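You operate a simulated robot arm through the tools that you are given. There is no shell and no other tool. Be economical: measure what you need, move in short steps, check, and stop when the job is done.

Carry out the task below with a simulated robot arm. There is one attempt and no reset: what you move stays moved.

TASK
Switch off at the main switch, then swap the long blue nozzle for the short green one.
Fine: the long one goes on the slotted rack; the blow door ends shut and the main switch stays off. Where these are worked on the way, their far stop is far enough and under half their travel is too little: blow door.

The check looks at the end state, three seconds after you hand in, the way a careful person would. Anything else that was tipped, shoved, dropped, spilled or broken makes it a failure.

THE ROBOT
A 6-joint arm with a two-finger parallel gripper on a trunk, on a base that drives. Base frame: it is fixed to the floor where the robot stands at the start and does not move with it; the origin is under the middle of the robot, x ahead of it, y to its left, z up. Readings come in m, degrees, newtons and seconds.
With the tool pointing down near the work surface it reaches from about 0.14 to 0.8 m from the robot's upright axis, wherever it stands. Its first joint turns from -166.0 to 166.0 degrees. Places, roughly: blow door [0.4, -1, 1.2]; bore of the nozzle bracket [0.5, -1.2, 1.2]; long nozzle [0.5, -1.25, 1.25]; main switch [1.2, 0, 1.2]; short nozzle [1.75, 0.5, 1]; slotted rack slot [1.8, 0.5, 1]. Payload 3.91 kg.
Tool frame: the origin (TCP) lies between the finger pads and is the grasp point; the fingertips stand 0.03 m ahead of it; z points along the fingers, y is the line along which they close. The gripper opens to 0.11 m. The fingers are 0.02 m wide and 0.01 m thick; the gripper's body (0.048 by 0.112 m) begins 0.055 m behind the TCP.
Orientation is told as [roll, pitch, yaw] about the base's x, y, z axes, in that order, counted from this pose: with the fingers straight down and closing along the base's y, the tool's x points along the base's -x, its y along +y and its z along -z.

THE INTERFACE
- The arm moves only by the tool drive_tool. Its argument "increments" is one flat list of numbers, 7 for each row, row after row: the shift along the base's x, y, z in m, then the turn, a rotation vector about the base's x, y, z in rad, then the gripper command, from -1 (shut) to 1 (fully open), values between in proportion. In form: [x, y, z, rx, ry, rz, fingers, x, y, z, rx, ry, rz, fingers, ...]. A call has 1 to 12 rows; each row is the pose to reach, as a shift and turn from the pose commanded when the call began. Each row takes 0.2 s and may step no farther than 0.05 m and 8.6 degrees from the row before; otherwise, or with a gripper value out of range, the whole call is refused. Where a pose cannot be reached the arm comes as near as it can. A force on the tool above 90 N (or 10 N above the force at the start of the call, whichever is more), or a blocked arm, ends the call early, and 0.2 s more pass. The fingers move at their own pace (about 0.108 m/s each) and stop on an object; they squeeze with about 38 N. The grip force told is the motor's: it shows also when the fingers shut on nothing. Time passes only in rows, and 0.2 s behind the last, so rows that repeat a pose let the fingers close. It gives the time, the measured TCP pose, the force on the tool (base axes), the opening and the grip force at its end, in the units of the frame above (readings bear some noise), with the torque about the TCP (base axes, N m) and any sound that the robot's microphone picked up.
- Cameras (640 x 400 px; columns grow to the right, rows downward): "scene" is now at [-0.071, -0.0071, 1.4543]; the picture's right is [-0.14, -0.99, 0.00], its down [-0.17, 0.03, -0.98] and it looks along [0.97, -0.14, -0.18] (base axes); focal length 272 px, centre (320, 200). "wrist" rides on the gripper at [0.077, 0.007, -0.114] in the tool frame; the picture's right is [-0.09, 1.00, 0.00], its down [-0.80, -0.07, -0.59] and it looks along [-0.59, -0.05, 0.80] (tool axes); focal length 270 px, centre (320, 200). There is no depth. A picture from a camera that has moved, and an enlarged one, comes with that camera's place and axes in the base frame and with its lens. The place of the scene camera against the robot may be out by one fixed shift of up to 0.012 m in any direction.
- camera(camera): a new picture of that camera. The clock stands still meanwhile.
- raise_lower(by): slides the trunk up (or, below 0, down) by that many m; the arm and the scene camera ride with it, the base frame stays. It gives what a move gives, with no picture.
- steer(legs): drives the robot by 1 to 6 legs, each [ahead, left, turn to the left] in m, m and degrees, along the robot's own axes; the way and the turn of a leg run together, so that a leg with both is an arc; at most 1.5 m and 180 degrees a leg. The arm and the cameras ride along, it lands a little off, and it stops where it bumps. It gives what a move gives.
- turn_head(pan, tilt): turns the head with the scene camera to pan (to the left, within 86 degrees either way) and tilt (down, from -29 to 69), counted from straight ahead of the robot. It gives what a move gives.
- enlarge(camera, box): a new picture of the part [left, top, right, bottom] of that camera's present view, enlarged. The clock stands still meanwhile.
- job_done(): hands the job in; it is judged then, once.

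Work in short steps. Places have to be worked out from the pictures, the camera data and where the tool is seen: move nearer, look again, correct. Check each grasp and each placing, and mend what went wrong. You have 120 turns and 78 pictures in all, those below and enlarged ones among them. Open the gripper and draw the arm clear of the work before you hand the job in, unless the task says otherwise; then end with one line.

The tools are called after "Call:" by a JSON object that holds its "api" and its "payload". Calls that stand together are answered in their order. drive_tool: Moves the arm, as the interface text tells. Its arguments: {"type":"object","properties":{"increments":{"type":"array","items":{"type":"number"}}},"required":["increments"]} The other tools are called the same way: raise_lower (by) slides the trunk up or down; steer (legs) drives the base; turn_head (pan, tilt) turns the head that bears the scene camera; camera (camera) takes a picture; enlarge (camera, box) takes an enlarged picture of a part of a camera's view; job_done () hands the job in.

At the start:

```text
time_s: 0.0
position: [0.435, -0.0519, 1.2651]
orientation: [0.0, 0.1, 0.0]
contact_force: [-0.1, -0.6, -0.4]
wrist_torque: [0.0, 0.0, -0.02]
width: 0.1099
grasp_force: 0.1
trunk travel left (down, up): [-0.349, 0.191]
robot x, y, heading: [0.0029, -0.0001, -0.2]
head pan, tilt: [-8.2, 10.1]
```

scene: 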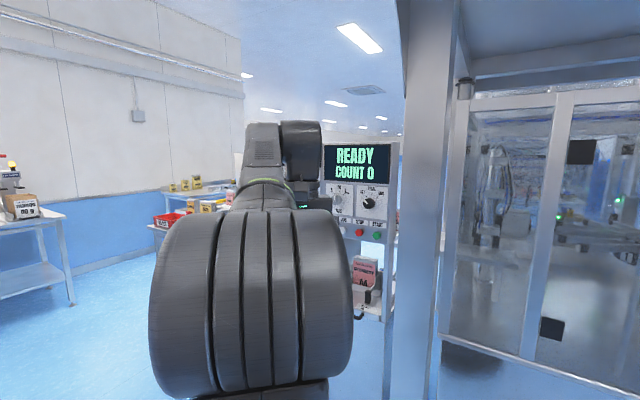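
wrist: 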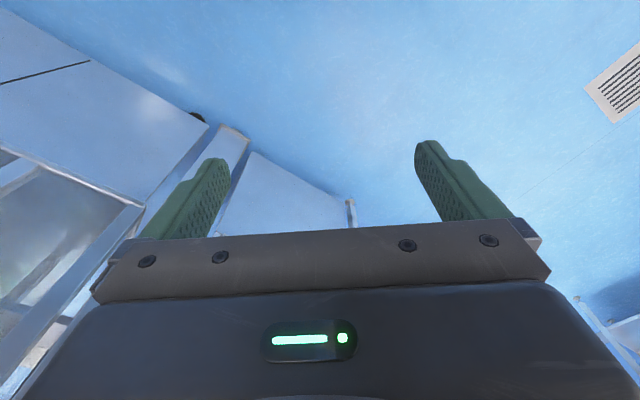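

The panel with the main switch is partly hidden by the arm. I'll enlarge the panel and look around to the right at the machine.

Call:
{"api": "enlarge", "payload": {"camera": "scene", "box": [310, 130, 410, 330]}}

Call:
{"api": "turn_head", "payload": {"pan": -70, "tilt": 15}}

Call:
{"api": "camera", "payload": {"camera": "scene"}}

```text
2.00 times, centred on (360, 230) of scene
camera zoom: at [-0.071, -0.0071, 1.4543], right [-0.14, -0.99, 0.0], down [-0.17, 0.03, -0.98], along [0.97, -0.14, -0.18], focal length 545 px, centre (240, 140)
```

zoom: 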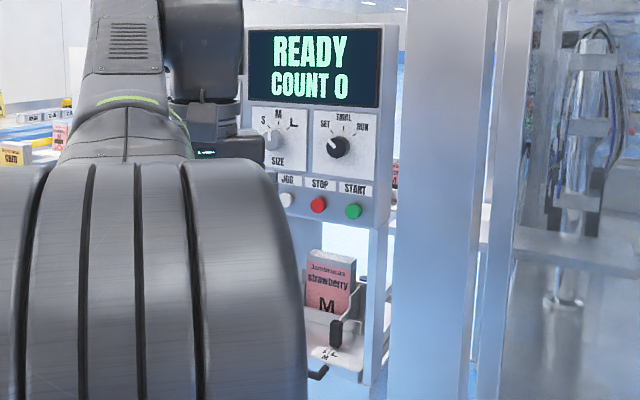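

```text
time_s: 1.3
position: [0.4359, -0.0533, 1.2657]
orientation: [0.0, 0.0, 0.1]
contact_force: [-1.4, -0.4, -0.7]
wrist_torque: [0.01, -0.02, 0.01]
width: 0.1101
grasp_force: 0.1
trunk travel left (down, up): [-0.349, 0.191]
robot x, y, heading: [0.0014, -0.0002, 0.1]
head pan, tilt: [-70.0, 15.0]
```

```text
74 pictures are left
camera scene: at [-0.1311, -0.0816, 1.4464], right [-0.94, -0.34, 0.0], down [-0.09, 0.24, -0.97], along [0.33, -0.91, -0.26], focal length 272 px, centre (320, 200)
```

scene: 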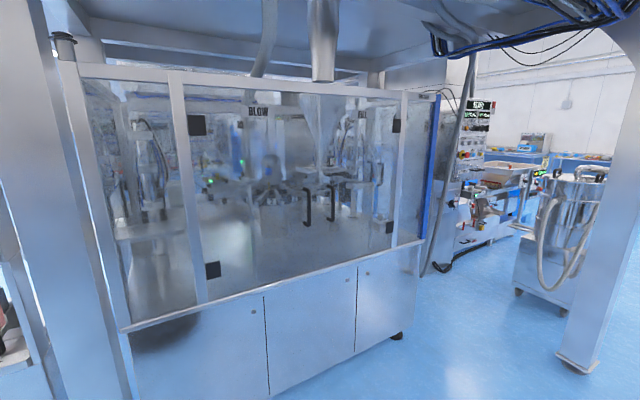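

Two handles are visible in the blow doors. I'll enlarge the door area to see the door layout.

Call:
{"api": "enlarge", "payload": {"camera": "scene", "box": [180, 80, 420, 300]}}

Call:
{"api": "turn_head", "payload": {"pan": 15, "tilt": 12}}

Call:
{"api": "camera", "payload": {"camera": "scene"}}

```text
1.82 times, centred on (300, 190) of scene
camera zoom: at [-0.1311, -0.0816, 1.4464], right [-0.94, -0.34, 0.0], down [-0.09, 0.24, -0.97], along [0.33, -0.91, -0.26], focal length 496 px, centre (356, 218)
```

zoom: 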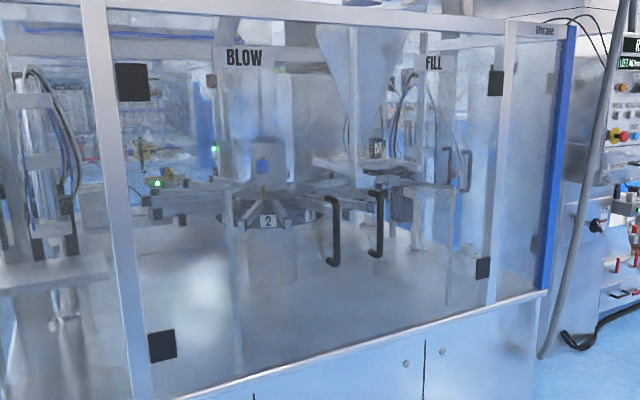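

```text
time_s: 2.9
position: [0.4347, -0.052, 1.2653]
orientation: [0.0, -0.1, 0.0]
contact_force: [-0.4, 0.3, 0.0]
wrist_torque: [0.03, 0.01, -0.01]
width: 0.1098
grasp_force: 0.1
trunk travel left (down, up): [-0.349, 0.191]
robot x, y, heading: [0.0004, 0.0013, -0.0]
head pan, tilt: [15.0, 12.0]
```

```text
72 pictures are left
camera scene: at [-0.073, 0.0303, 1.4513], right [0.26, -0.97, 0.0], down [-0.2, -0.05, -0.98], along [0.94, 0.25, -0.21], focal length 272 px, centre (320, 200)
```

scene: 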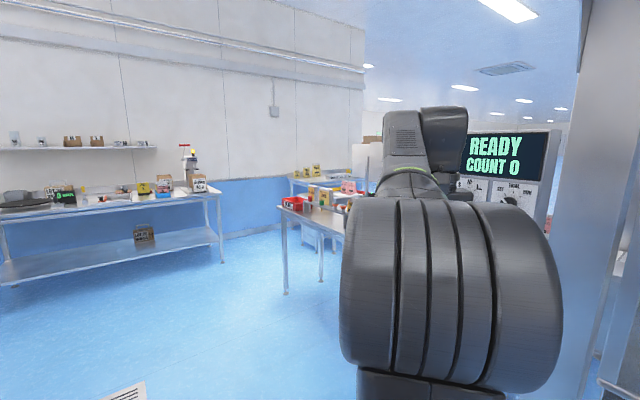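

The arm blocks the view of the panel. I'll swing the TCP left to uncover it.

Call:
{"api": "drive_tool", "payload": {"increments": [0, 0.04, 0, 0, 0, 0.1, 0, 0, 0.08, 0, 0, 0, 0.2, 0, -0.01, 0.12, 0, 0, 0, 0.3, 0, -0.02, 0.16, 0, 0, 0, 0.4, 0, -0.04, 0.2, 0, 0, 0, 0.5, 0, -0.06, 0.24, 0, 0, 0, 0.6, 0, -0.09, 0.28, 0, 0, 0, 0.7, 0, -0.12, 0.32, 0, 0, 0, 0.8, 0, -0.15, 0.35, 0, 0, 0, 0.9, 0, -0.18, 0.38, 0, 0, 0, 1.0, 0]}}

Call:
{"api": "turn_head", "payload": {"pan": -5, "tilt": 12}}

Call:
{"api": "camera", "payload": {"camera": "scene"}}

```text
time_s: 5.1
position: [0.2544, 0.3295, 1.2664]
orientation: [0.0, 0.0, 57.4]
contact_force: [-0.3, 0.0, 0.3]
wrist_torque: [-0.01, -0.01, -0.01]
width: 0.0549
grasp_force: 0.1
trunk travel left (down, up): [-0.349, 0.191]
robot x, y, heading: [-0.0009, 0.0024, -0.0]
head pan, tilt: [15.0, 12.0]
```

```text
time_s: 5.9
position: [0.2556, 0.328, 1.2658]
orientation: [0.0, 0.0, 57.2]
contact_force: [0.1, 0.0, -0.5]
wrist_torque: [0.01, 0.03, 0.0]
width: 0.0551
grasp_force: 0.1
trunk travel left (down, up): [-0.349, 0.191]
robot x, y, heading: [0.0001, -0.0005, 0.2]
head pan, tilt: [-5.0, 12.0]
```

```text
71 pictures are left
camera scene: at [-0.0702, -0.0018, 1.4513], right [-0.09, -1.0, 0.0], down [-0.21, 0.02, -0.98], along [0.97, -0.08, -0.21], focal length 272 px, centre (320, 200)
```

scene: 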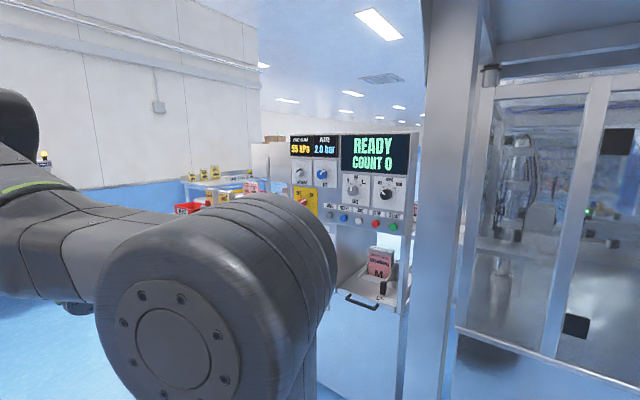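

Call:
{"api": "enlarge", "payload": {"camera": "scene", "box": [270, 125, 430, 235]}}

```text
3.64 times, centred on (350, 180) of scene
camera zoom: at [-0.0702, -0.0018, 1.4513], right [-0.09, -1.0, 0.0], down [-0.21, 0.02, -0.98], along [0.97, -0.08, -0.21], focal length 991 px, centre (211, 273)
```

zoom: 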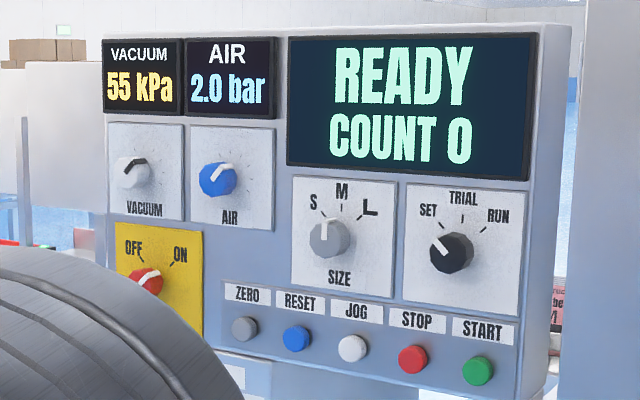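

The main switch is the red rotary on the yellow plate, pointing to ON. I'll drive forward and left to face it and get a second view.

Call:
{"api": "steer", "payload": {"legs": [[0.3, 0.25, 0]]}}

Call:
{"api": "turn_head", "payload": {"pan": -20, "tilt": 18}}

Call:
{"api": "camera", "payload": {"camera": "scene"}}

```text
time_s: 8.4
position: [0.5581, 0.5725, 1.2656]
orientation: [0.0, 0.1, 56.6]
contact_force: [-0.5, 0.0, 0.4]
wrist_torque: [-0.01, 0.02, 0.0]
width: 0.0549
grasp_force: 0.1
trunk travel left (down, up): [-0.349, 0.191]
robot x, y, heading: [0.3018, 0.2478, -0.5]
head pan, tilt: [-5.0, 12.0]
```

```text
time_s: 9.2
position: [0.5581, 0.5722, 1.2658]
orientation: [0.0, -0.1, 56.8]
contact_force: [0.3, 0.0, 0.5]
wrist_torque: [0.0, -0.01, 0.03]
width: 0.055
grasp_force: 0.1
trunk travel left (down, up): [-0.349, 0.191]
robot x, y, heading: [0.3, 0.247, -0.7]
head pan, tilt: [-20.0, 18.0]
```

```text
69 pictures are left
camera scene: at [0.2242, 0.2215, 1.4415], right [-0.35, -0.94, 0.0], down [-0.29, 0.11, -0.95], along [0.89, -0.33, -0.31], focal length 272 px, centre (320, 200)
```

scene: 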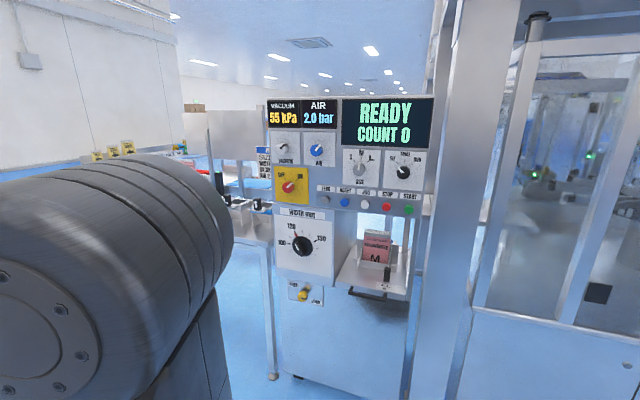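

Call:
{"api": "enlarge", "payload": {"camera": "scene", "box": [260, 90, 440, 220]}}

```text
3.08 times, centred on (350, 155) of scene
camera zoom: at [0.2242, 0.2215, 1.4415], right [-0.35, -0.94, 0.0], down [-0.29, 0.11, -0.95], along [0.89, -0.33, -0.31], focal length 839 px, centre (228, 338)
```

zoom: 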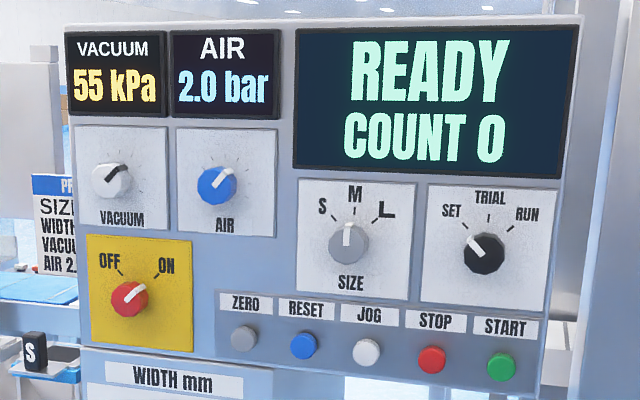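

Triangulating from the two views, the knob is near (1.246, -0.021, 1.154) and the panel normal is about (-0.80, 0.60). I'll drive to stand about 0.75 m in front of it, facing it.

Call:
{"api": "steer", "payload": {"legs": [[0.34, 0.18, 0], [0, 0, -36]]}}

Call:
{"api": "turn_head", "payload": {"pan": 0, "tilt": 22}}

Call:
{"api": "camera", "payload": {"camera": "scene"}}

```text
time_s: 13.3
position: [1.0433, 0.5372, 1.2652]
orientation: [-0.1, 0.0, 21.2]
contact_force: [-0.2, 0.3, 0.3]
wrist_torque: [0.0, -0.01, 0.02]
width: 0.0553
grasp_force: 0.0
trunk travel left (down, up): [-0.349, 0.191]
robot x, y, heading: [0.6412, 0.4226, -36.4]
head pan, tilt: [-20.0, 18.0]
```

```text
time_s: 14.1
position: [1.0434, 0.5353, 1.2649]
orientation: [0.0, 0.0, 21.2]
contact_force: [-0.4, 0.1, -0.1]
wrist_torque: [-0.01, 0.03, 0.02]
width: 0.055
grasp_force: 0.0
trunk travel left (down, up): [-0.349, 0.191]
robot x, y, heading: [0.645, 0.4247, -36.2]
head pan, tilt: [0.0, 22.0]
```

```text
67 pictures are left
camera scene: at [0.5883, 0.4736, 1.435], right [-0.59, -0.81, 0.0], down [-0.3, 0.22, -0.93], along [0.75, -0.55, -0.37], focal length 272 px, centre (320, 200)
```

scene: 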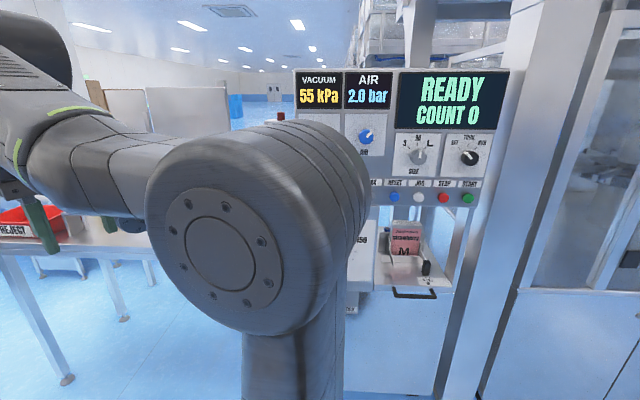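

The elbow hides the knob now, and the robot is well placed. I'll swing the tool around in front of the panel with yaw aligned to the heading.

Call:
{"api": "drive_tool", "payload": {"increments": [0.01, -0.036, 0, 0, 0, -0.1, 0.9, 0.013, -0.072, 0, 0, 0, -0.2, 0.9, 0.014, -0.108, 0, 0, 0, -0.3, 0.9, 0.011, -0.144, 0, 0, 0, -0.4, 0.9, 0.006, -0.18, 0, 0, 0, -0.5, 0.9, -0.004, -0.216, 0, 0, 0, -0.6, 0.9, -0.015, -0.252, 0, 0, 0, -0.7, 0.9, -0.028, -0.288, 0, 0, 0, -0.8, 0.9, -0.043, -0.324, 0, 0, 0, -0.9, 0.9, -0.058, -0.36, 0, 0, 0, -1.0, 0.9]}}

Call:
{"api": "drive_tool", "payload": {"increments": [0.01, -0.007, 0, -0.084, -0.116, 0, 0.9, 0.02, -0.014, 0, -0.168, -0.231, 0, 0.9, 0.03, -0.021, 0, -0.252, -0.347, 0, 0.9, 0.04, -0.028, 0, -0.336, -0.463, 0, 0.9, 0.05, -0.035, 0, -0.42, -0.579, 0, 0.9, 0.06, -0.042, 0, -0.504, -0.694, 0, 0.9, 0.07, -0.049, 0, -0.588, -0.81, 0, 0.9, 0.08, -0.056, 0, -0.672, -0.926, 0, 0.9, 0.09, -0.063, 0, -0.756, -1.042, 0, 0.9, 0.1, -0.07, 0, -0.84, -1.157, 0, 0.9, 0.105, -0.077, 0, -0.924, -1.272, 0, 0.9]}}

Call:
{"api": "camera", "payload": {"camera": "wrist"}}

Call:
{"api": "camera", "payload": {"camera": "scene"}}

```text
time_s: 16.3
position: [0.9855, 0.1761, 1.2668]
orientation: [0.0, 0.0, -36.1]
contact_force: [-0.4, -0.8, -0.4]
wrist_torque: [-0.01, 0.02, 0.03]
width: 0.1046
grasp_force: 0.0
trunk travel left (down, up): [-0.349, 0.191]
robot x, y, heading: [0.6438, 0.4217, -36.3]
head pan, tilt: [0.0, 22.0]
```

```text
time_s: 18.7
position: [1.075, 0.1035, 1.2647]
orientation: [6.1, -77.8, -41.1]
contact_force: [0.1, -0.2, 0.2]
wrist_torque: [0.02, -0.03, 0.01]
width: 0.1044
grasp_force: 0.1
out of reach, approached as far as the arm can: row 10, 11
trunk travel left (down, up): [-0.349, 0.191]
robot x, y, heading: [0.6426, 0.4215, -36.1]
head pan, tilt: [0.0, 22.0]
```

```text
66 pictures are left
camera wrist: at [0.9735, 0.1842, 1.2145], right [0.59, 0.8, 0.11], down [-0.39, 0.16, 0.91], along [0.71, -0.57, 0.41], focal length 270 px, centre (320, 200)
```

wrist: 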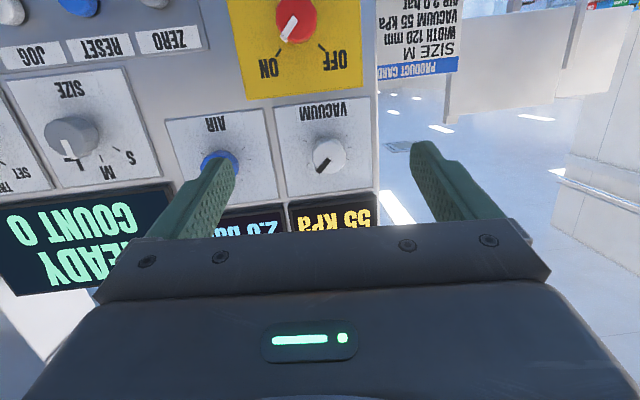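

```text
65 pictures are left
camera scene: at [0.5881, 0.4729, 1.435], right [-0.59, -0.81, 0.0], down [-0.3, 0.22, -0.93], along [0.75, -0.55, -0.37], focal length 272 px, centre (320, 200)
```

scene: 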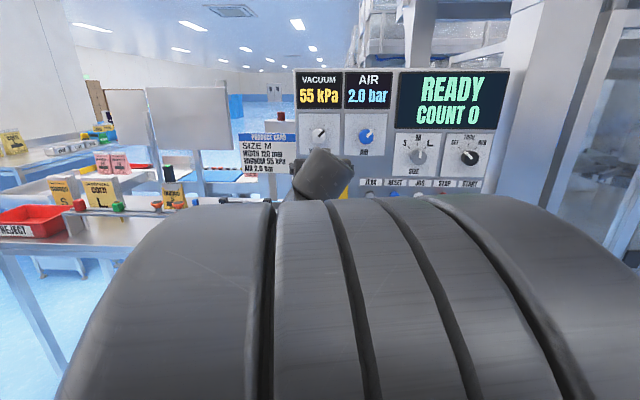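

The last pitch step was out of reach at this height; the knob is seen clearly. I'll lower toward the knob height and see whether the tool levels.

Call:
{"api": "drive_tool", "payload": {"increments": [0, 0, -0.03, 0, 0, 0, 0.9, 0, 0, -0.06, 0, 0, 0, 0.9, 0, 0, -0.09, 0, 0, 0, 0.9, 0, 0, -0.11, 0, 0, 0, 0.9]}}

```text
time_s: 19.7
position: [1.0728, 0.1078, 1.2228]
orientation: [3.0, -74.7, -38.5]
contact_force: [-0.2, 0.3, -0.6]
wrist_torque: [0.01, -0.05, -0.02]
width: 0.1046
grasp_force: 0.1
out of reach, approached as far as the arm can: row 1, 2, 3, 4
trunk travel left (down, up): [-0.349, 0.191]
robot x, y, heading: [0.6433, 0.4224, -36.0]
head pan, tilt: [0.0, 22.0]
```

Lower is worse while folded, so I'll extend outward along the approach direction instead.

Call:
{"api": "drive_tool", "payload": {"increments": [0.02, -0.015, 0, 0, 0, 0, 0.9, 0.04, -0.029, 0, 0, 0, 0.9, 0.06, -0.044, 0, 0, 0, 0.9]}}

```text
refused: increments must hold 7 numbers for each row
```

The list was refused oddly; I'll resend it with care.

Call:
{"api": "drive_tool", "payload": {"increments": [0.02, -0.015, 0.0, 0.0, 0.0, 0.0, 0.9, 0.04, -0.029, 0.0, 0.0, 0.0, 0.0, 0.9, 0.06, -0.044, 0.0, 0.0, 0.0, 0.0, 0.9]}}

```text
time_s: 20.5
position: [1.0857, 0.0979, 1.225]
orientation: [3.3, -74.4, -38.5]
contact_force: [0.5, 0.2, 0.1]
wrist_torque: [0.01, 0.02, 0.04]
width: 0.1045
grasp_force: 0.1
out of reach, approached as far as the arm can: row 1, 2, 3
trunk travel left (down, up): [-0.349, 0.191]
robot x, y, heading: [0.6409, 0.42, -36.5]
head pan, tilt: [0.0, 22.0]
```

Extending seems to help slowly. I'll push farther outward.

Call:
{"api": "drive_tool", "payload": {"increments": [0.03, -0.022, 0.0, 0.0, 0.0, 0.0, 0.9, 0.06, -0.044, 0.0, 0.0, 0.0, 0.0, 0.9, 0.06, -0.044, 0.0, 0.0, 0.0, 0.0, 0.9]}}

Call:
{"api": "camera", "payload": {"camera": "wrist"}}

```text
time_s: 21.3
position: [1.0861, 0.0793, 1.2226]
orientation: [3.1, -74.4, -38.5]
contact_force: [-0.3, 0.0, -0.2]
wrist_torque: [-0.01, -0.03, -0.02]
width: 0.1044
grasp_force: 0.1
out of reach, approached as far as the arm can: row 1, 2, 3
trunk travel left (down, up): [-0.349, 0.191]
robot x, y, heading: [0.6432, 0.4205, -36.2]
head pan, tilt: [0.0, 22.0]
```

```text
64 pictures are left
camera wrist: at [0.9849, 0.1613, 1.1812], right [0.6, 0.79, 0.1], down [-0.34, 0.14, 0.93], along [0.72, -0.59, 0.35], focal length 270 px, centre (320, 200)
```

wrist: 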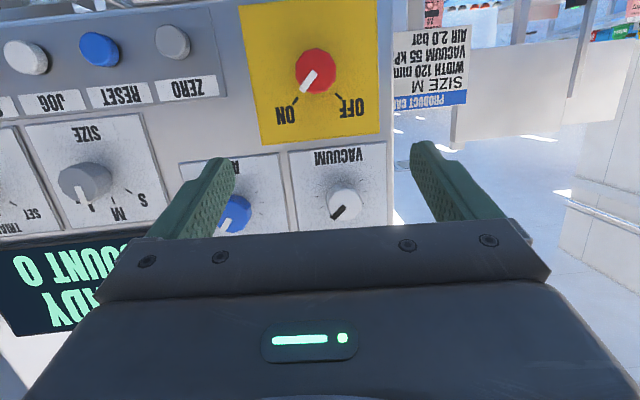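

The pitch limit seems to come from a steep forearm. I'll back off 0.12 m and lower the trunk, so the arm works higher and more extended relative to the shoulder.

Call:
{"api": "steer", "payload": {"legs": [[-0.12, 0, 0]]}}

Call:
{"api": "raise_lower", "payload": {"by": -0.2}}

Call:
{"api": "drive_tool", "payload": {"increments": [0.0, 0.0, 0.04, 0.0, 0.0, 0.0, 0.9, 0.0, 0.0, 0.08, 0.0, 0.0, 0.0, 0.9, 0.0, 0.0, 0.12, 0.0, 0.0, 0.0, 0.9, 0.0, 0.0, 0.12, 0.0, 0.0, 0.0, 0.9]}}

```text
time_s: 22.6
position: [0.9903, 0.151, 1.2234]
orientation: [3.0, -74.4, -38.4]
contact_force: [0.1, 0.7, -0.7]
wrist_torque: [0.0, -0.02, 0.0]
width: 0.1045
grasp_force: 0.1
trunk travel left (down, up): [-0.349, 0.191]
robot x, y, heading: [0.5472, 0.4931, -35.7]
head pan, tilt: [0.0, 22.0]
```

```text
time_s: 24.7
position: [0.9908, 0.1507, 1.0233]
orientation: [3.0, -74.2, -38.3]
contact_force: [-0.2, 0.7, -0.2]
wrist_torque: [-0.02, -0.02, 0.02]
width: 0.1046
grasp_force: 0.0
trunk travel left (down, up): [-0.149, 0.391]
robot x, y, heading: [0.5469, 0.4935, -36.1]
head pan, tilt: [0.0, 22.0]
```

```text
time_s: 25.7
position: [0.9915, 0.1535, 1.1437]
orientation: [3.1, -74.3, -38.4]
contact_force: [-0.5, 0.4, -0.8]
wrist_torque: [0.01, 0.02, -0.01]
width: 0.1047
grasp_force: 0.0
trunk travel left (down, up): [-0.149, 0.391]
robot x, y, heading: [0.546, 0.4925, -36.0]
head pan, tilt: [0.0, 22.0]
```

The arm is reachable again. I'll level the tool and check.

Call:
{"api": "drive_tool", "payload": {"increments": [0.015, -0.011, 0.005, -0.08, -0.11, 0.0, 0.9, 0.03, -0.022, 0.01, -0.16, -0.22, 0.0, 0.9, 0.045, -0.033, 0.01, -0.16, -0.22, 0.0, 0.9, 0.06, -0.044, 0.01, -0.16, -0.22, 0.0, 0.9]}}

Call:
{"api": "camera", "payload": {"camera": "wrist"}}

```text
time_s: 26.7
position: [1.021, 0.1313, 1.1508]
orientation: [14.5, -87.3, -49.7]
contact_force: [-0.5, -0.7, -0.5]
wrist_torque: [0.0, -0.01, -0.03]
width: 0.1045
grasp_force: 0.0
out of reach, approached as far as the arm can: row 2, 3, 4
trunk travel left (down, up): [-0.149, 0.391]
robot x, y, heading: [0.5437, 0.4868, -36.1]
head pan, tilt: [0.0, 22.0]
```

```text
63 pictures are left
camera wrist: at [0.9291, 0.205, 1.0806], right [0.58, 0.81, 0.1], down [-0.5, 0.26, 0.83], along [0.64, -0.53, 0.55], focal length 270 px, centre (320, 200)
```

wrist: 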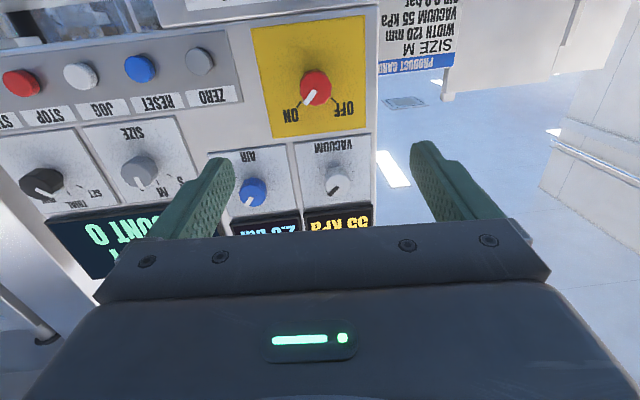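

Nearly level. Knob face triangulates to about (1.233, -0.029, 1.153). I'll lower the trunk a bit more, raise the arm and finish levelling while advancing.

Call:
{"api": "raise_lower", "payload": {"by": -0.1}}

Call:
{"api": "drive_tool", "payload": {"increments": [0.0, 0.0, 0.04, 0.0, 0.0, 0.0, 0.9, 0.02, -0.015, 0.08, 0.0, 0.0, 0.0, 0.9, 0.05, -0.037, 0.1, -0.025, -0.035, 0.0, 0.9, 0.08, -0.059, 0.102, -0.025, -0.035, 0.0, 0.9, 0.11, -0.082, 0.102, -0.025, -0.035, 0.0, 0.9, 0.11, -0.082, 0.102, -0.025, -0.035, 0.0, 0.9]}}

Call:
{"api": "camera", "payload": {"camera": "wrist"}}

```text
time_s: 28.1
position: [1.0198, 0.131, 1.0504]
orientation: [14.2, -87.2, -49.5]
contact_force: [0.6, 0.0, 0.8]
wrist_torque: [0.0, -0.01, 0.02]
width: 0.1046
grasp_force: 0.1
trunk travel left (down, up): [-0.049, 0.491]
robot x, y, heading: [0.549, 0.4929, -35.8]
head pan, tilt: [0.0, 22.0]
```

```text
time_s: 29.4
position: [1.1311, 0.0483, 1.1549]
orientation: [68.3, -89.3, -103.7]
contact_force: [-0.3, 0.3, 0.6]
wrist_torque: [-0.01, 0.0, 0.01]
width: 0.1046
grasp_force: 0.0
trunk travel left (down, up): [-0.049, 0.491]
robot x, y, heading: [0.5467, 0.4899, -36.1]
head pan, tilt: [0.0, 22.0]
```

```text
62 pictures are left
camera wrist: at [1.0415, 0.121, 1.08], right [0.58, 0.81, 0.1], down [-0.53, 0.28, 0.8], along [0.62, -0.51, 0.59], focal length 270 px, centre (320, 200)
```

wrist: 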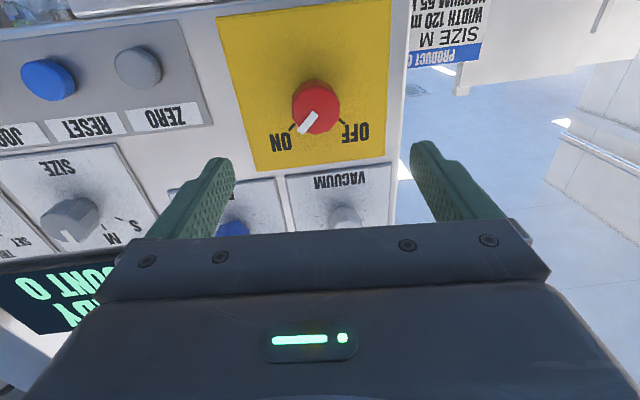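

Aligned: the knob face lies about 0.13 m ahead along the tool axis. Advance 0.09 m and look.

Call:
{"api": "drive_tool", "payload": {"increments": [0.024, -0.018, -0.001, 0.0, 0.0, 0.0, 0.9, 0.048, -0.035, -0.002, 0.0, 0.0, 0.0, 0.9, 0.073, -0.053, -0.002, 0.0, 0.0, 0.0, 0.9]}}

Call:
{"api": "camera", "payload": {"camera": "wrist"}}

```text
time_s: 30.2
position: [1.2035, -0.0049, 1.1519]
orientation: [71.0, -89.2, -106.3]
contact_force: [-0.6, 0.6, 0.3]
wrist_torque: [0.01, 0.04, -0.01]
width: 0.1045
grasp_force: 0.1
trunk travel left (down, up): [-0.049, 0.491]
robot x, y, heading: [0.5467, 0.491, -35.9]
head pan, tilt: [0.0, 22.0]
```

```text
61 pictures are left
camera wrist: at [1.1152, 0.0668, 1.0765], right [0.57, 0.81, 0.1], down [-0.53, 0.28, 0.8], along [0.62, -0.51, 0.59], focal length 270 px, centre (320, 200)
```

wrist: 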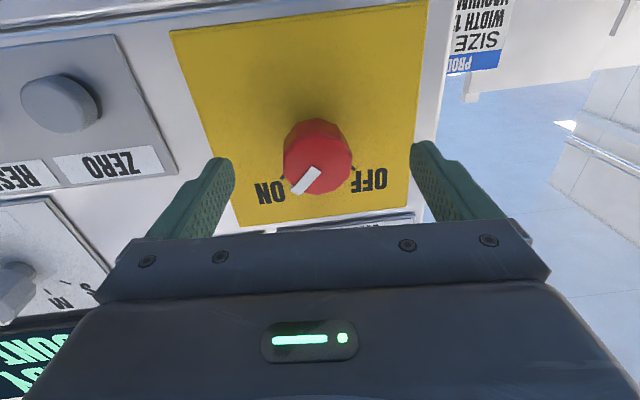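

The fingers straddle the knob and the tips are about level with its face. Advance 0.018 m more and close.

Call:
{"api": "drive_tool", "payload": {"increments": [0.008, -0.006, 0.0, 0.0, 0.0, 0.0, 0.9, 0.015, -0.011, 0.0, 0.0, 0.0, 0.0, 0.9, 0.015, -0.011, 0.0, 0.0, 0.0, 0.0, 0.2, 0.015, -0.011, 0.0, 0.0, 0.0, 0.0, -0.5, 0.015, -0.011, 0.0, 0.0, 0.0, 0.0, -1, 0.015, -0.011, 0.0, 0.0, 0.0, 0.0, -1]}}

Call:
{"api": "camera", "payload": {"camera": "wrist"}}

```text
time_s: 31.6
position: [1.217, -0.0184, 1.152]
orientation: [72.4, -89.3, -107.9]
contact_force: [-3.7, -10.3, 2.9]
wrist_torque: [0.09, 0.19, -1.67]
width: 0.0438
grasp_force: 45.4
trunk travel left (down, up): [-0.049, 0.491]
robot x, y, heading: [0.5464, 0.4955, -35.9]
head pan, tilt: [0.0, 22.0]
```

```text
60 pictures are left
camera wrist: at [1.1289, 0.0542, 1.0765], right [0.58, 0.81, 0.1], down [-0.53, 0.28, 0.8], along [0.62, -0.52, 0.59], focal length 270 px, centre (320, 200)
```

wrist: 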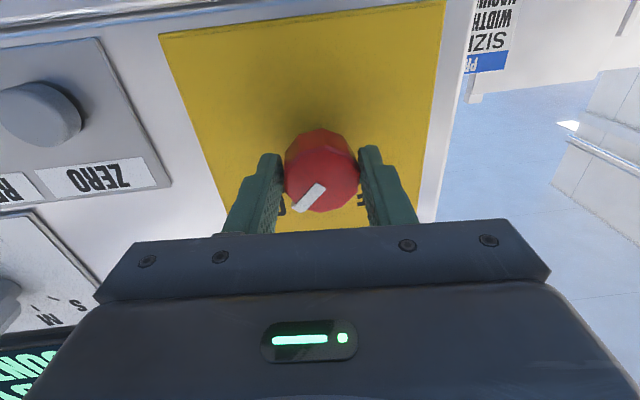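

Gripped at 0.044 m. Now turn counter-clockwise as seen from the front (about the panel normal), first about 41°.

Call:
{"api": "drive_tool", "payload": {"increments": [0.0, 0.0, 0.0, -0.116, 0.084, 0.0, -1, 0.0, 0.0, 0.0, -0.232, 0.168, 0.0, -1, 0.0, 0.0, 0.0, -0.348, 0.252, 0.0, -1, 0.0, 0.0, 0.0, -0.464, 0.336, 0.0, -1, 0.0, 0.0, 0.0, -0.58, 0.42, 0.0, -1]}}

Call:
{"api": "camera", "payload": {"camera": "wrist"}}

```text
time_s: 32.9
position: [1.216, -0.0188, 1.1527]
orientation: [-89.4, -49.6, 53.9]
contact_force: [5.0, -32.4, 21.6]
wrist_torque: [-0.12, -0.33, -1.53]
width: 0.0435
grasp_force: 45.6
trunk travel left (down, up): [-0.049, 0.491]
robot x, y, heading: [0.5474, 0.4938, -36.1]
head pan, tilt: [0.0, 22.0]
```

```text
59 pictures are left
camera wrist: at [1.0967, 0.011, 1.0914], right [0.47, 0.66, -0.58], down [-0.21, 0.72, 0.66], along [0.86, -0.19, 0.48], focal length 270 px, centre (320, 200)
```

wrist: 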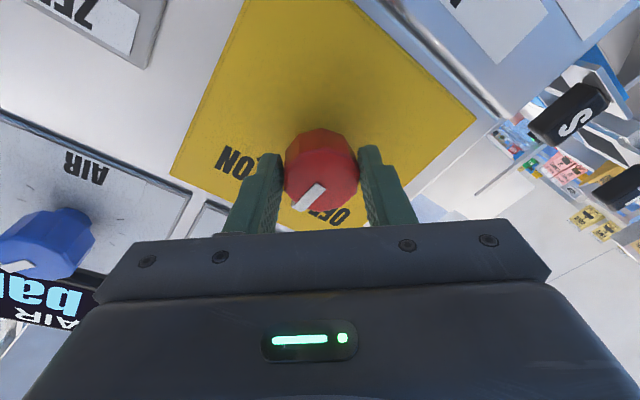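

The knob follows. Continue another 43°, with a small shift to ease the side force.

Call:
{"api": "drive_tool", "payload": {"increments": [-0.001, -0.002, 0.001, -0.116, 0.084, 0.0, -1, -0.001, -0.003, 0.002, -0.232, 0.168, 0.0, -1, -0.001, -0.003, 0.003, -0.348, 0.252, 0.0, -1, -0.001, -0.003, 0.003, -0.464, 0.336, 0.0, -1, -0.001, -0.003, 0.003, -0.58, 0.42, 0.0, -1]}}

Call:
{"api": "camera", "payload": {"camera": "wrist"}}

```text
time_s: 34.0
position: [1.2148, -0.0194, 1.1549]
orientation: [-89.3, -8.6, 53.8]
contact_force: [-7.8, -19.3, 15.8]
wrist_torque: [0.06, -0.07, -0.67]
width: 0.0429
grasp_force: 44.6
trunk travel left (down, up): [-0.049, 0.491]
robot x, y, heading: [0.5479, 0.491, -35.9]
head pan, tilt: [0.0, 22.0]
```

```text
58 pictures are left
camera wrist: at [1.0782, -0.013, 1.1388], right [0.13, 0.2, -0.97], down [-0.02, 0.98, 0.2], along [0.99, -0.01, 0.13], focal length 270 px, centre (320, 200)
```

wrist: 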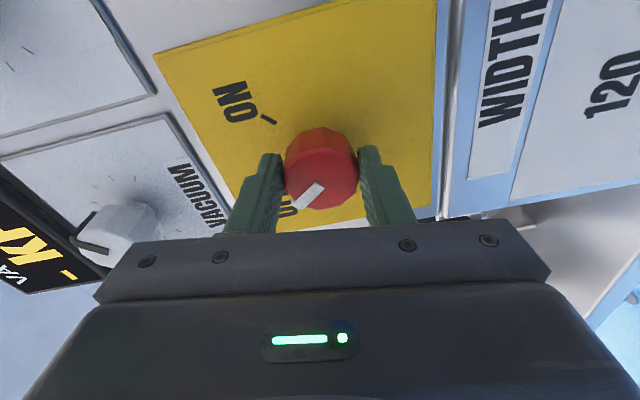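

Pointer has turned about 82° and points at OFF. Release, back off and check.

Call:
{"api": "drive_tool", "payload": {"increments": [0.0, 0.0, 0.0, 0.0, 0.0, 0.0, 0, 0.0, 0.0, 0.0, 0.0, 0.0, 0.0, 0.9, 0.0, 0.0, 0.0, 0.0, 0.0, 0.0, 0.9, -0.03, 0.022, 0.0, 0.0, 0.0, 0.0, 0.9, -0.06, 0.044, 0.0, 0.0, 0.0, 0.0, 0.9, -0.09, 0.066, 0.0, 0.0, 0.0, 0.0, 0.9]}}

Call:
{"api": "camera", "payload": {"camera": "wrist"}}

```text
time_s: 35.5
position: [1.1286, 0.0467, 1.1524]
orientation: [-89.4, -8.6, 53.9]
contact_force: [0.1, -0.3, -0.5]
wrist_torque: [-0.03, 0.0, 0.0]
width: 0.1042
grasp_force: 0.0
trunk travel left (down, up): [-0.049, 0.491]
robot x, y, heading: [0.5458, 0.4903, -36.1]
head pan, tilt: [0.0, 22.0]
```

```text
57 pictures are left
camera wrist: at [0.9917, 0.0537, 1.1364], right [0.13, 0.2, -0.97], down [-0.02, 0.98, 0.2], along [0.99, -0.01, 0.13], focal length 270 px, centre (320, 200)
```

wrist: 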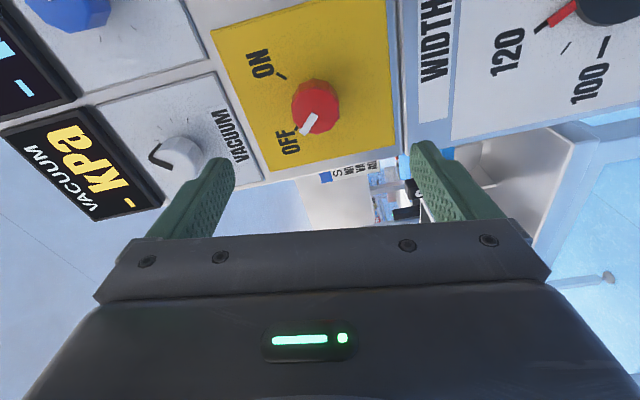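

Displays show "-" and the pointer is at OFF: the main switch is off. Now back away, raise the trunk and look at the rack table to the left.

Call:
{"api": "steer", "payload": {"legs": [[-0.15, 0, 0]]}}

Call:
{"api": "raise_lower", "payload": {"by": 0.3}}

Call:
{"api": "turn_head", "payload": {"pan": 40, "tilt": 20}}

Call:
{"api": "camera", "payload": {"camera": "scene"}}

```text
time_s: 36.8
position: [1.0067, 0.1379, 1.1531]
orientation: [-89.4, -8.6, 54.0]
contact_force: [0.5, -0.3, 0.2]
wrist_torque: [0.02, 0.03, 0.02]
width: 0.1045
grasp_force: 0.0
trunk travel left (down, up): [-0.049, 0.491]
robot x, y, heading: [0.4255, 0.5793, -36.0]
head pan, tilt: [0.0, 22.0]
```

```text
time_s: 39.8
position: [1.0067, 0.1384, 1.4529]
orientation: [-89.3, -8.6, 54.1]
contact_force: [-0.7, -0.6, 0.4]
wrist_torque: [0.02, 0.03, 0.0]
width: 0.1045
grasp_force: 0.2
trunk travel left (down, up): [-0.349, 0.191]
robot x, y, heading: [0.4272, 0.5805, -35.9]
head pan, tilt: [0.0, 22.0]
```

```text
time_s: 40.9
position: [1.0064, 0.1375, 1.4529]
orientation: [-89.4, -8.7, 54.0]
contact_force: [-0.2, -0.3, 0.0]
wrist_torque: [0.02, 0.03, -0.01]
width: 0.1045
grasp_force: 0.0
trunk travel left (down, up): [-0.349, 0.191]
robot x, y, heading: [0.4254, 0.5828, -35.8]
head pan, tilt: [40.0, 20.0]
```

```text
56 pictures are left
camera scene: at [0.3856, 0.6938, 1.4382], right [0.07, -1.0, 0.0], down [-0.34, -0.02, -0.94], along [0.94, 0.07, -0.34], focal length 272 px, centre (320, 200)
```

scene: 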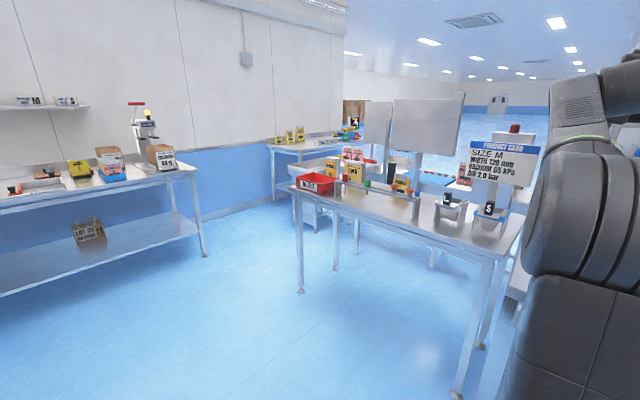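

Call:
{"api": "enlarge", "payload": {"camera": "scene", "box": [280, 140, 540, 250]}}

```text
2.46 times, centred on (410, 195) of scene
camera zoom: at [0.3856, 0.6938, 1.4382], right [0.07, -1.0, 0.0], down [-0.34, -0.02, -0.94], along [0.94, 0.07, -0.34], focal length 671 px, centre (98, 212)
```

zoom: 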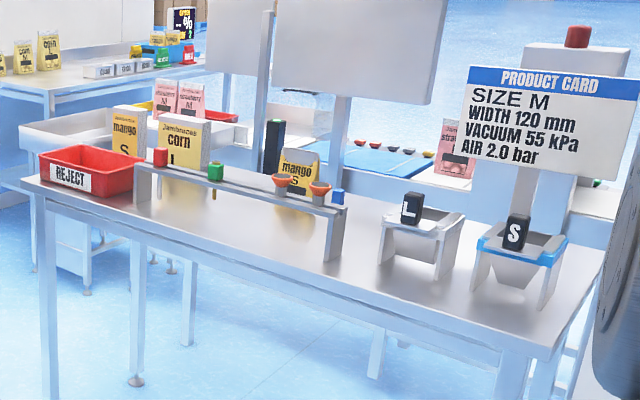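

The green short nozzle sits in the rack on that table. From the earlier views the machine front has the same facing as the panel (normal about (-0.8, 0.6)); the blow door hinges on its left, with the handle near (0.31, -1.12, 1.11). I'll drive sideways to the right to stand before it.

Call:
{"api": "steer", "payload": {"legs": [[-0.05, -1.45, 0]]}}

Call:
{"api": "turn_head", "payload": {"pan": 12, "tilt": 15}}

Call:
{"api": "camera", "payload": {"camera": "scene"}}

Call:
{"api": "camera", "payload": {"camera": "wrist"}}

```text
time_s: 48.1
position: [0.1118, -1.0082, 1.452]
orientation: [-89.4, -8.6, 53.8]
contact_force: [-0.1, 0.2, 0.3]
wrist_torque: [0.03, 0.0, -0.02]
width: 0.1046
grasp_force: 0.0
trunk travel left (down, up): [-0.349, 0.191]
robot x, y, heading: [-0.4633, -0.5643, -36.0]
head pan, tilt: [40.0, 20.0]
```

```text
time_s: 49.0
position: [0.113, -1.0089, 1.4527]
orientation: [-89.4, -8.6, 53.7]
contact_force: [0.1, -0.5, 0.1]
wrist_torque: [0.01, -0.03, -0.02]
width: 0.1047
grasp_force: 0.1
trunk travel left (down, up): [-0.349, 0.191]
robot x, y, heading: [-0.4658, -0.5595, -36.2]
head pan, tilt: [12.0, 15.0]
```

```text
54 pictures are left
camera scene: at [-0.5131, -0.4926, 1.4464], right [-0.41, -0.91, 0.0], down [-0.24, 0.11, -0.97], along [0.88, -0.39, -0.26], focal length 272 px, centre (320, 200)
```

scene: 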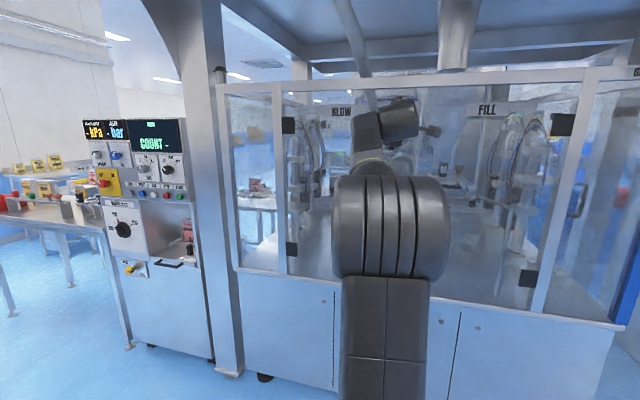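

```text
53 pictures are left
camera wrist: at [-0.0242, -1.0013, 1.4366], right [0.13, 0.2, -0.97], down [-0.02, 0.98, 0.2], along [0.99, -0.01, 0.13], focal length 270 px, centre (320, 200)
```

wrist: 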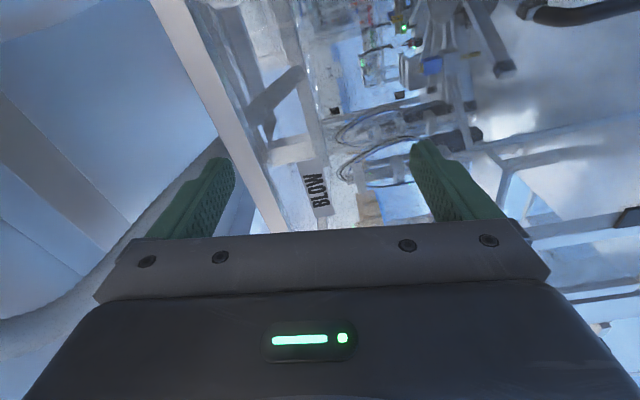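

The arm hides the blow door. I'll roll the wrist back so the fingers close horizontally and shift the arm to the right, then look again.

Call:
{"api": "drive_tool", "payload": {"increments": [-0.018, -0.024, 0.0, 0.116, -0.084, 0.0, 0.9, -0.036, -0.048, 0.0, 0.232, -0.168, 0.0, 0.9, -0.054, -0.072, 0.0, 0.348, -0.252, 0.0, 0.9, -0.072, -0.096, 0.0, 0.464, -0.336, 0.0, 0.9, -0.09, -0.12, 0.0, 0.58, -0.42, 0.0, 0.9, -0.108, -0.144, 0.0, 0.696, -0.504, 0.0, 0.9, -0.126, -0.168, 0.0, 0.812, -0.588, 0.0, 0.9, -0.144, -0.192, 0.0, 0.928, -0.672, 0.0, 0.9, -0.162, -0.216, 0.0, 1.044, -0.756, 0.0, 0.9, -0.18, -0.24, 0.0, 1.16, -0.84, 0.0, 0.9]}}

Call:
{"api": "turn_head", "payload": {"pan": 15, "tilt": 15}}

Call:
{"api": "camera", "payload": {"camera": "scene"}}

```text
time_s: 51.2
position: [-0.0658, -1.2484, 1.4522]
orientation: [63.1, -89.0, -98.4]
contact_force: [-0.1, -0.6, -0.4]
wrist_torque: [-0.01, -0.01, -0.03]
width: 0.1046
grasp_force: 0.1
trunk travel left (down, up): [-0.349, 0.191]
robot x, y, heading: [-0.4674, -0.5598, -35.9]
head pan, tilt: [12.0, 15.0]
```

```text
time_s: 51.9
position: [-0.0656, -1.2481, 1.4517]
orientation: [57.2, -89.2, -92.5]
contact_force: [1.4, -1.1, 0.1]
wrist_torque: [0.01, -0.01, 0.01]
width: 0.1046
grasp_force: 0.0
trunk travel left (down, up): [-0.349, 0.191]
robot x, y, heading: [-0.472, -0.5592, -36.5]
head pan, tilt: [15.0, 15.0]
```

```text
52 pictures are left
camera scene: at [-0.5113, -0.4883, 1.4464], right [-0.36, -0.93, 0.0], down [-0.24, 0.09, -0.97], along [0.9, -0.35, -0.26], focal length 272 px, centre (320, 200)
```

scene: 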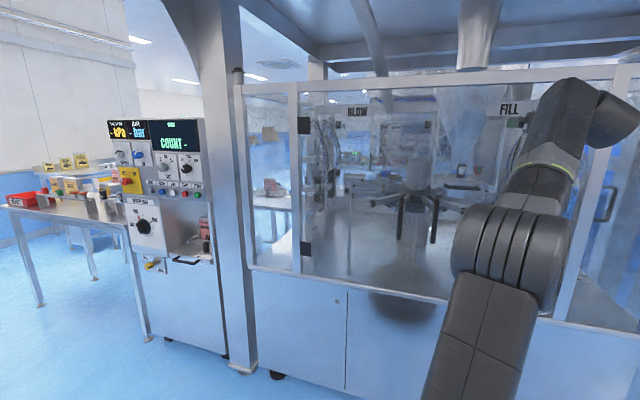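

Call:
{"api": "enlarge", "payload": {"camera": "scene", "box": [290, 90, 530, 290]}}

```text
2.00 times, centred on (410, 190) of scene
camera zoom: at [-0.5113, -0.4883, 1.4464], right [-0.36, -0.93, 0.0], down [-0.24, 0.09, -0.97], along [0.9, -0.35, -0.26], focal length 545 px, centre (140, 220)
```

zoom: 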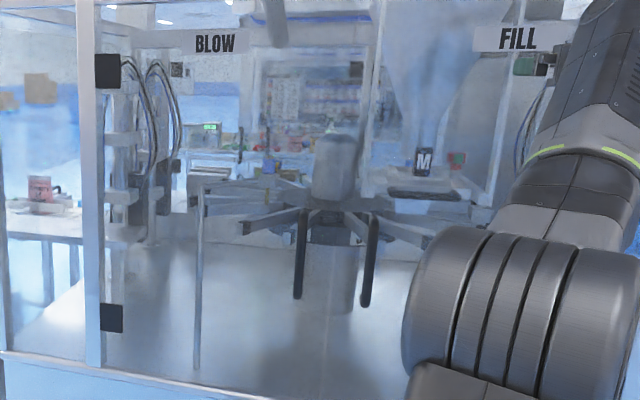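

The blow handle triangulates to about (0.317, -1.147, 1.10), a vertical bar. I'll lower the trunk and bring the tool level in front of it.

Call:
{"api": "raise_lower", "payload": {"by": -0.3}}

Call:
{"api": "drive_tool", "payload": {"increments": [0.015, 0.044, -0.004, 0.0, 0.0, 0.0, 0.3, 0.03, 0.088, -0.008, 0.0, 0.0, 0.0, 0.3, 0.045, 0.132, -0.013, 0.0, 0.0, 0.0, 0.3, 0.06, 0.176, -0.017, 0.0, 0.0, 0.0, 0.3, 0.075, 0.22, -0.021, 0.0, 0.0, 0.0, 0.3, 0.09, 0.264, -0.025, 0.0, 0.0, 0.0, 0.3, 0.106, 0.308, -0.03, 0.0, 0.0, 0.0, 0.3]}}

Call:
{"api": "steer", "payload": {"legs": [[0.16, -0.07, 0]]}}

Call:
{"api": "camera", "payload": {"camera": "wrist"}}

```text
time_s: 54.9
position: [-0.0666, -1.2474, 1.1512]
orientation: [58.7, -89.2, -93.9]
contact_force: [0.2, -0.2, -0.3]
wrist_torque: [-0.02, 0.02, 0.01]
width: 0.1047
grasp_force: 0.2
trunk travel left (down, up): [-0.049, 0.491]
robot x, y, heading: [-0.4669, -0.5613, -36.1]
head pan, tilt: [15.0, 15.0]
```

```text
time_s: 56.5
position: [0.0392, -0.9376, 1.1224]
orientation: [59.7, -89.1, -95.0]
contact_force: [-1.1, -0.7, 0.5]
wrist_torque: [-0.01, 0.0, 0.0]
width: 0.0715
grasp_force: 0.0
trunk travel left (down, up): [-0.049, 0.491]
robot x, y, heading: [-0.4659, -0.5622, -36.2]
head pan, tilt: [15.0, 15.0]
```

```text
time_s: 57.9
position: [0.1266, -1.0891, 1.1238]
orientation: [58.7, -89.3, -94.0]
contact_force: [-0.6, 1.1, -0.7]
wrist_torque: [0.0, -0.02, 0.03]
width: 0.0717
grasp_force: 0.1
trunk travel left (down, up): [-0.049, 0.491]
robot x, y, heading: [-0.3792, -0.7114, -36.0]
head pan, tilt: [15.0, 15.0]
```

```text
50 pictures are left
camera wrist: at [0.0373, -1.0161, 1.0496], right [0.58, 0.81, 0.1], down [-0.53, 0.27, 0.8], along [0.63, -0.52, 0.59], focal length 270 px, centre (320, 200)
```

wrist: 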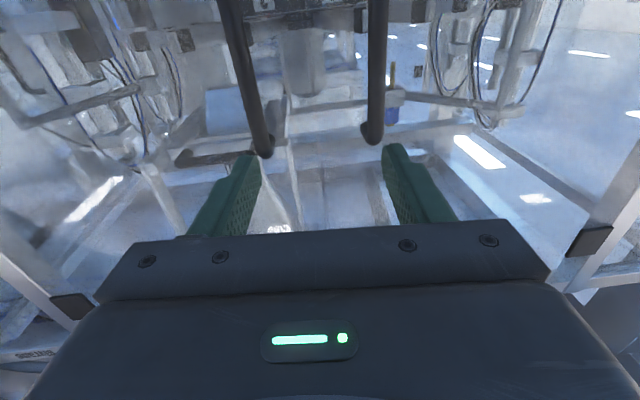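

The blow handle (right one in this inverted view) is about 0.06 m to the left and 0.18 m ahead of the TCP. Shift left, advance, and close on it.

Call:
{"api": "drive_tool", "payload": {"increments": [0.02, 0.026, -0.01, 0.0, 0.0, 0.0, 0.3, 0.04, 0.053, -0.02, 0.0, 0.0, 0.0, 0.3, 0.072, 0.029, -0.02, 0.0, 0.0, 0.0, 0.3, 0.104, 0.005, -0.02, 0.0, 0.0, 0.0, 0.3, 0.136, -0.019, -0.02, 0.0, 0.0, 0.0, 0.3]}}

Call:
{"api": "camera", "payload": {"camera": "wrist"}}

```text
time_s: 59.1
position: [0.2605, -1.1063, 1.105]
orientation: [60.7, -89.2, -96.0]
contact_force: [-0.8, -0.5, 0.2]
wrist_torque: [0.01, 0.04, -0.03]
width: 0.0716
grasp_force: 0.1
trunk travel left (down, up): [-0.049, 0.491]
robot x, y, heading: [-0.3794, -0.7148, -36.2]
head pan, tilt: [15.0, 15.0]
```

```text
49 pictures are left
camera wrist: at [0.1718, -1.0338, 1.0292], right [0.58, 0.81, 0.1], down [-0.53, 0.27, 0.8], along [0.63, -0.52, 0.59], focal length 270 px, centre (320, 200)
```

wrist: 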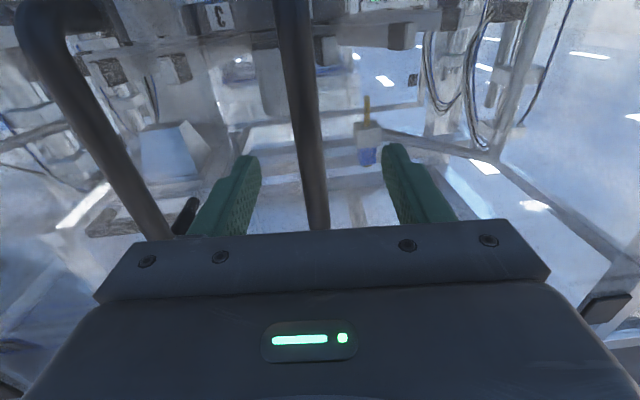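

The bar is between the fingers. Advance 0.045 m more and close.

Call:
{"api": "drive_tool", "payload": {"increments": [0.018, -0.0135, 0.0, 0.0, 0.0, 0.0, 0.3, 0.036, -0.027, 0.0, 0.0, 0.0, 0.0, 0.3, 0.036, -0.027, 0.0, 0.0, 0.0, 0.0, -0.5, 0.036, -0.027, 0.0, 0.0, 0.0, 0.0, -1, 0.036, -0.027, 0.0, 0.0, 0.0, 0.0, -1]}}

Call:
{"api": "camera", "payload": {"camera": "wrist"}}

```text
time_s: 60.3
position: [0.2945, -1.1383, 1.1042]
orientation: [59.6, -89.2, -95.0]
contact_force: [-11.4, -12.0, 1.6]
wrist_torque: [-0.65, 0.8, -0.21]
width: 0.0176
grasp_force: 45.2
trunk travel left (down, up): [-0.049, 0.491]
robot x, y, heading: [-0.3782, -0.712, -35.9]
head pan, tilt: [15.0, 15.0]
```

```text
48 pictures are left
camera wrist: at [0.2054, -1.0652, 1.0298], right [0.58, 0.81, 0.1], down [-0.53, 0.28, 0.8], along [0.62, -0.52, 0.59], focal length 270 px, centre (320, 200)
```

wrist: 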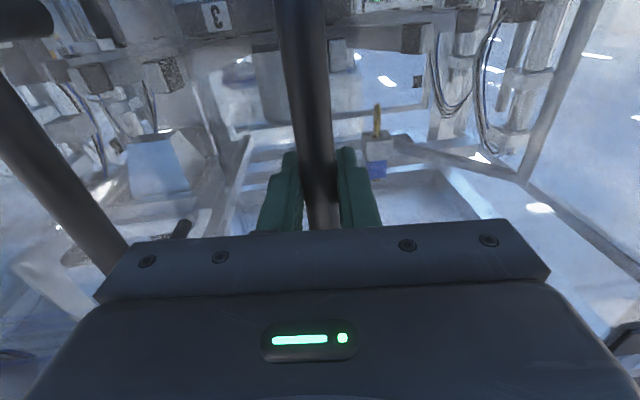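

Gripped on the bar (0.0176 m). Pull the door open along its arc to about 30°, yawing the tool with it.

Call:
{"api": "drive_tool", "payload": {"increments": [-0.013, 0.013, 0.0, 0.0, 0.0, -0.04, -1, -0.026, 0.027, 0.0, 0.0, 0.0, -0.087, -1, -0.038, 0.042, 0.0, 0.0, 0.0, -0.13, -1, -0.05, 0.056, 0.0, 0.0, 0.0, -0.174, -1, -0.071, 0.088, 0.0, 0.0, 0.0, -0.262, -1, -0.089, 0.121, 0.0, 0.0, 0.0, -0.349, -1, -0.105, 0.155, 0.0, 0.0, 0.0, -0.436, -1, -0.117, 0.191, 0.0, 0.0, 0.0, -0.524, -1]}}

Call:
{"api": "camera", "payload": {"camera": "wrist"}}

```text
time_s: 62.1
position: [0.182, -0.939, 1.1042]
orientation: [79.9, -89.3, -144.9]
contact_force: [4.4, 0.9, 18.7]
wrist_torque: [-0.43, 0.67, 0.29]
width: 0.0176
grasp_force: 44.4
trunk travel left (down, up): [-0.049, 0.491]
robot x, y, heading: [-0.3791, -0.7116, -36.0]
head pan, tilt: [15.0, 15.0]
```

```text
47 pictures are left
camera wrist: at [0.1403, -0.8328, 1.0293], right [0.9, 0.42, 0.1], down [-0.32, 0.5, 0.8], along [0.29, -0.76, 0.59], focal length 270 px, centre (320, 200)
```

wrist: 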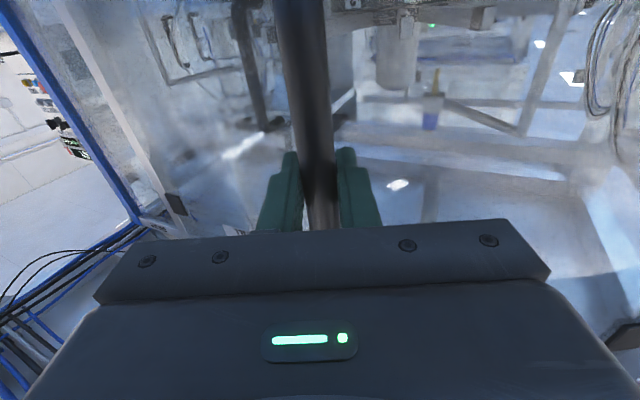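

The door follows smoothly at about 30°. Continue along the arc to about 60°, turning the tool half as much.

Call:
{"api": "drive_tool", "payload": {"increments": [-0.009, 0.037, 0.0, 0.0, 0.0, -0.06, -1, -0.015, 0.074, 0.0, 0.0, 0.0, -0.12, -1, -0.018, 0.112, 0.0, 0.0, 0.0, -0.18, -1, -0.017, 0.15, 0.0, 0.0, 0.0, -0.24, -1, -0.013, 0.187, 0.0, 0.0, 0.0, -0.3, -1, -0.006, 0.224, 0.0, 0.0, 0.0, -0.36, -1]}}

Call:
{"api": "camera", "payload": {"camera": "scene"}}

```text
time_s: 63.5
position: [0.1814, -0.7223, 1.101]
orientation: [48.1, -89.4, -133.7]
contact_force: [31.0, -8.1, 21.1]
wrist_torque: [-0.99, 0.46, 0.19]
width: 0.0179
grasp_force: 44.8
trunk travel left (down, up): [-0.049, 0.491]
robot x, y, heading: [-0.3816, -0.7072, -36.3]
head pan, tilt: [15.0, 15.0]
```

```text
46 pictures are left
camera scene: at [-0.4211, -0.6394, 1.1465], right [-0.36, -0.93, 0.0], down [-0.24, 0.09, -0.97], along [0.9, -0.35, -0.26], focal length 272 px, centre (320, 200)
```

scene: 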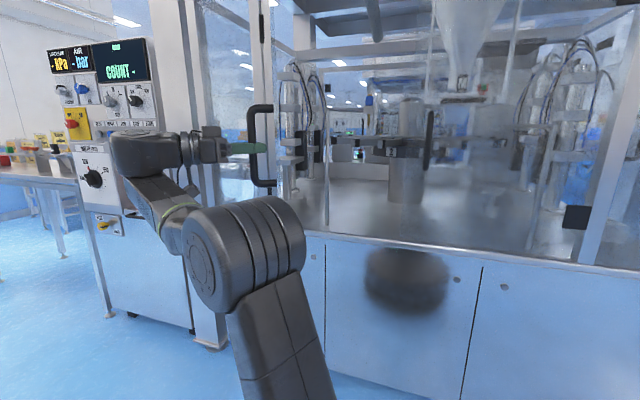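

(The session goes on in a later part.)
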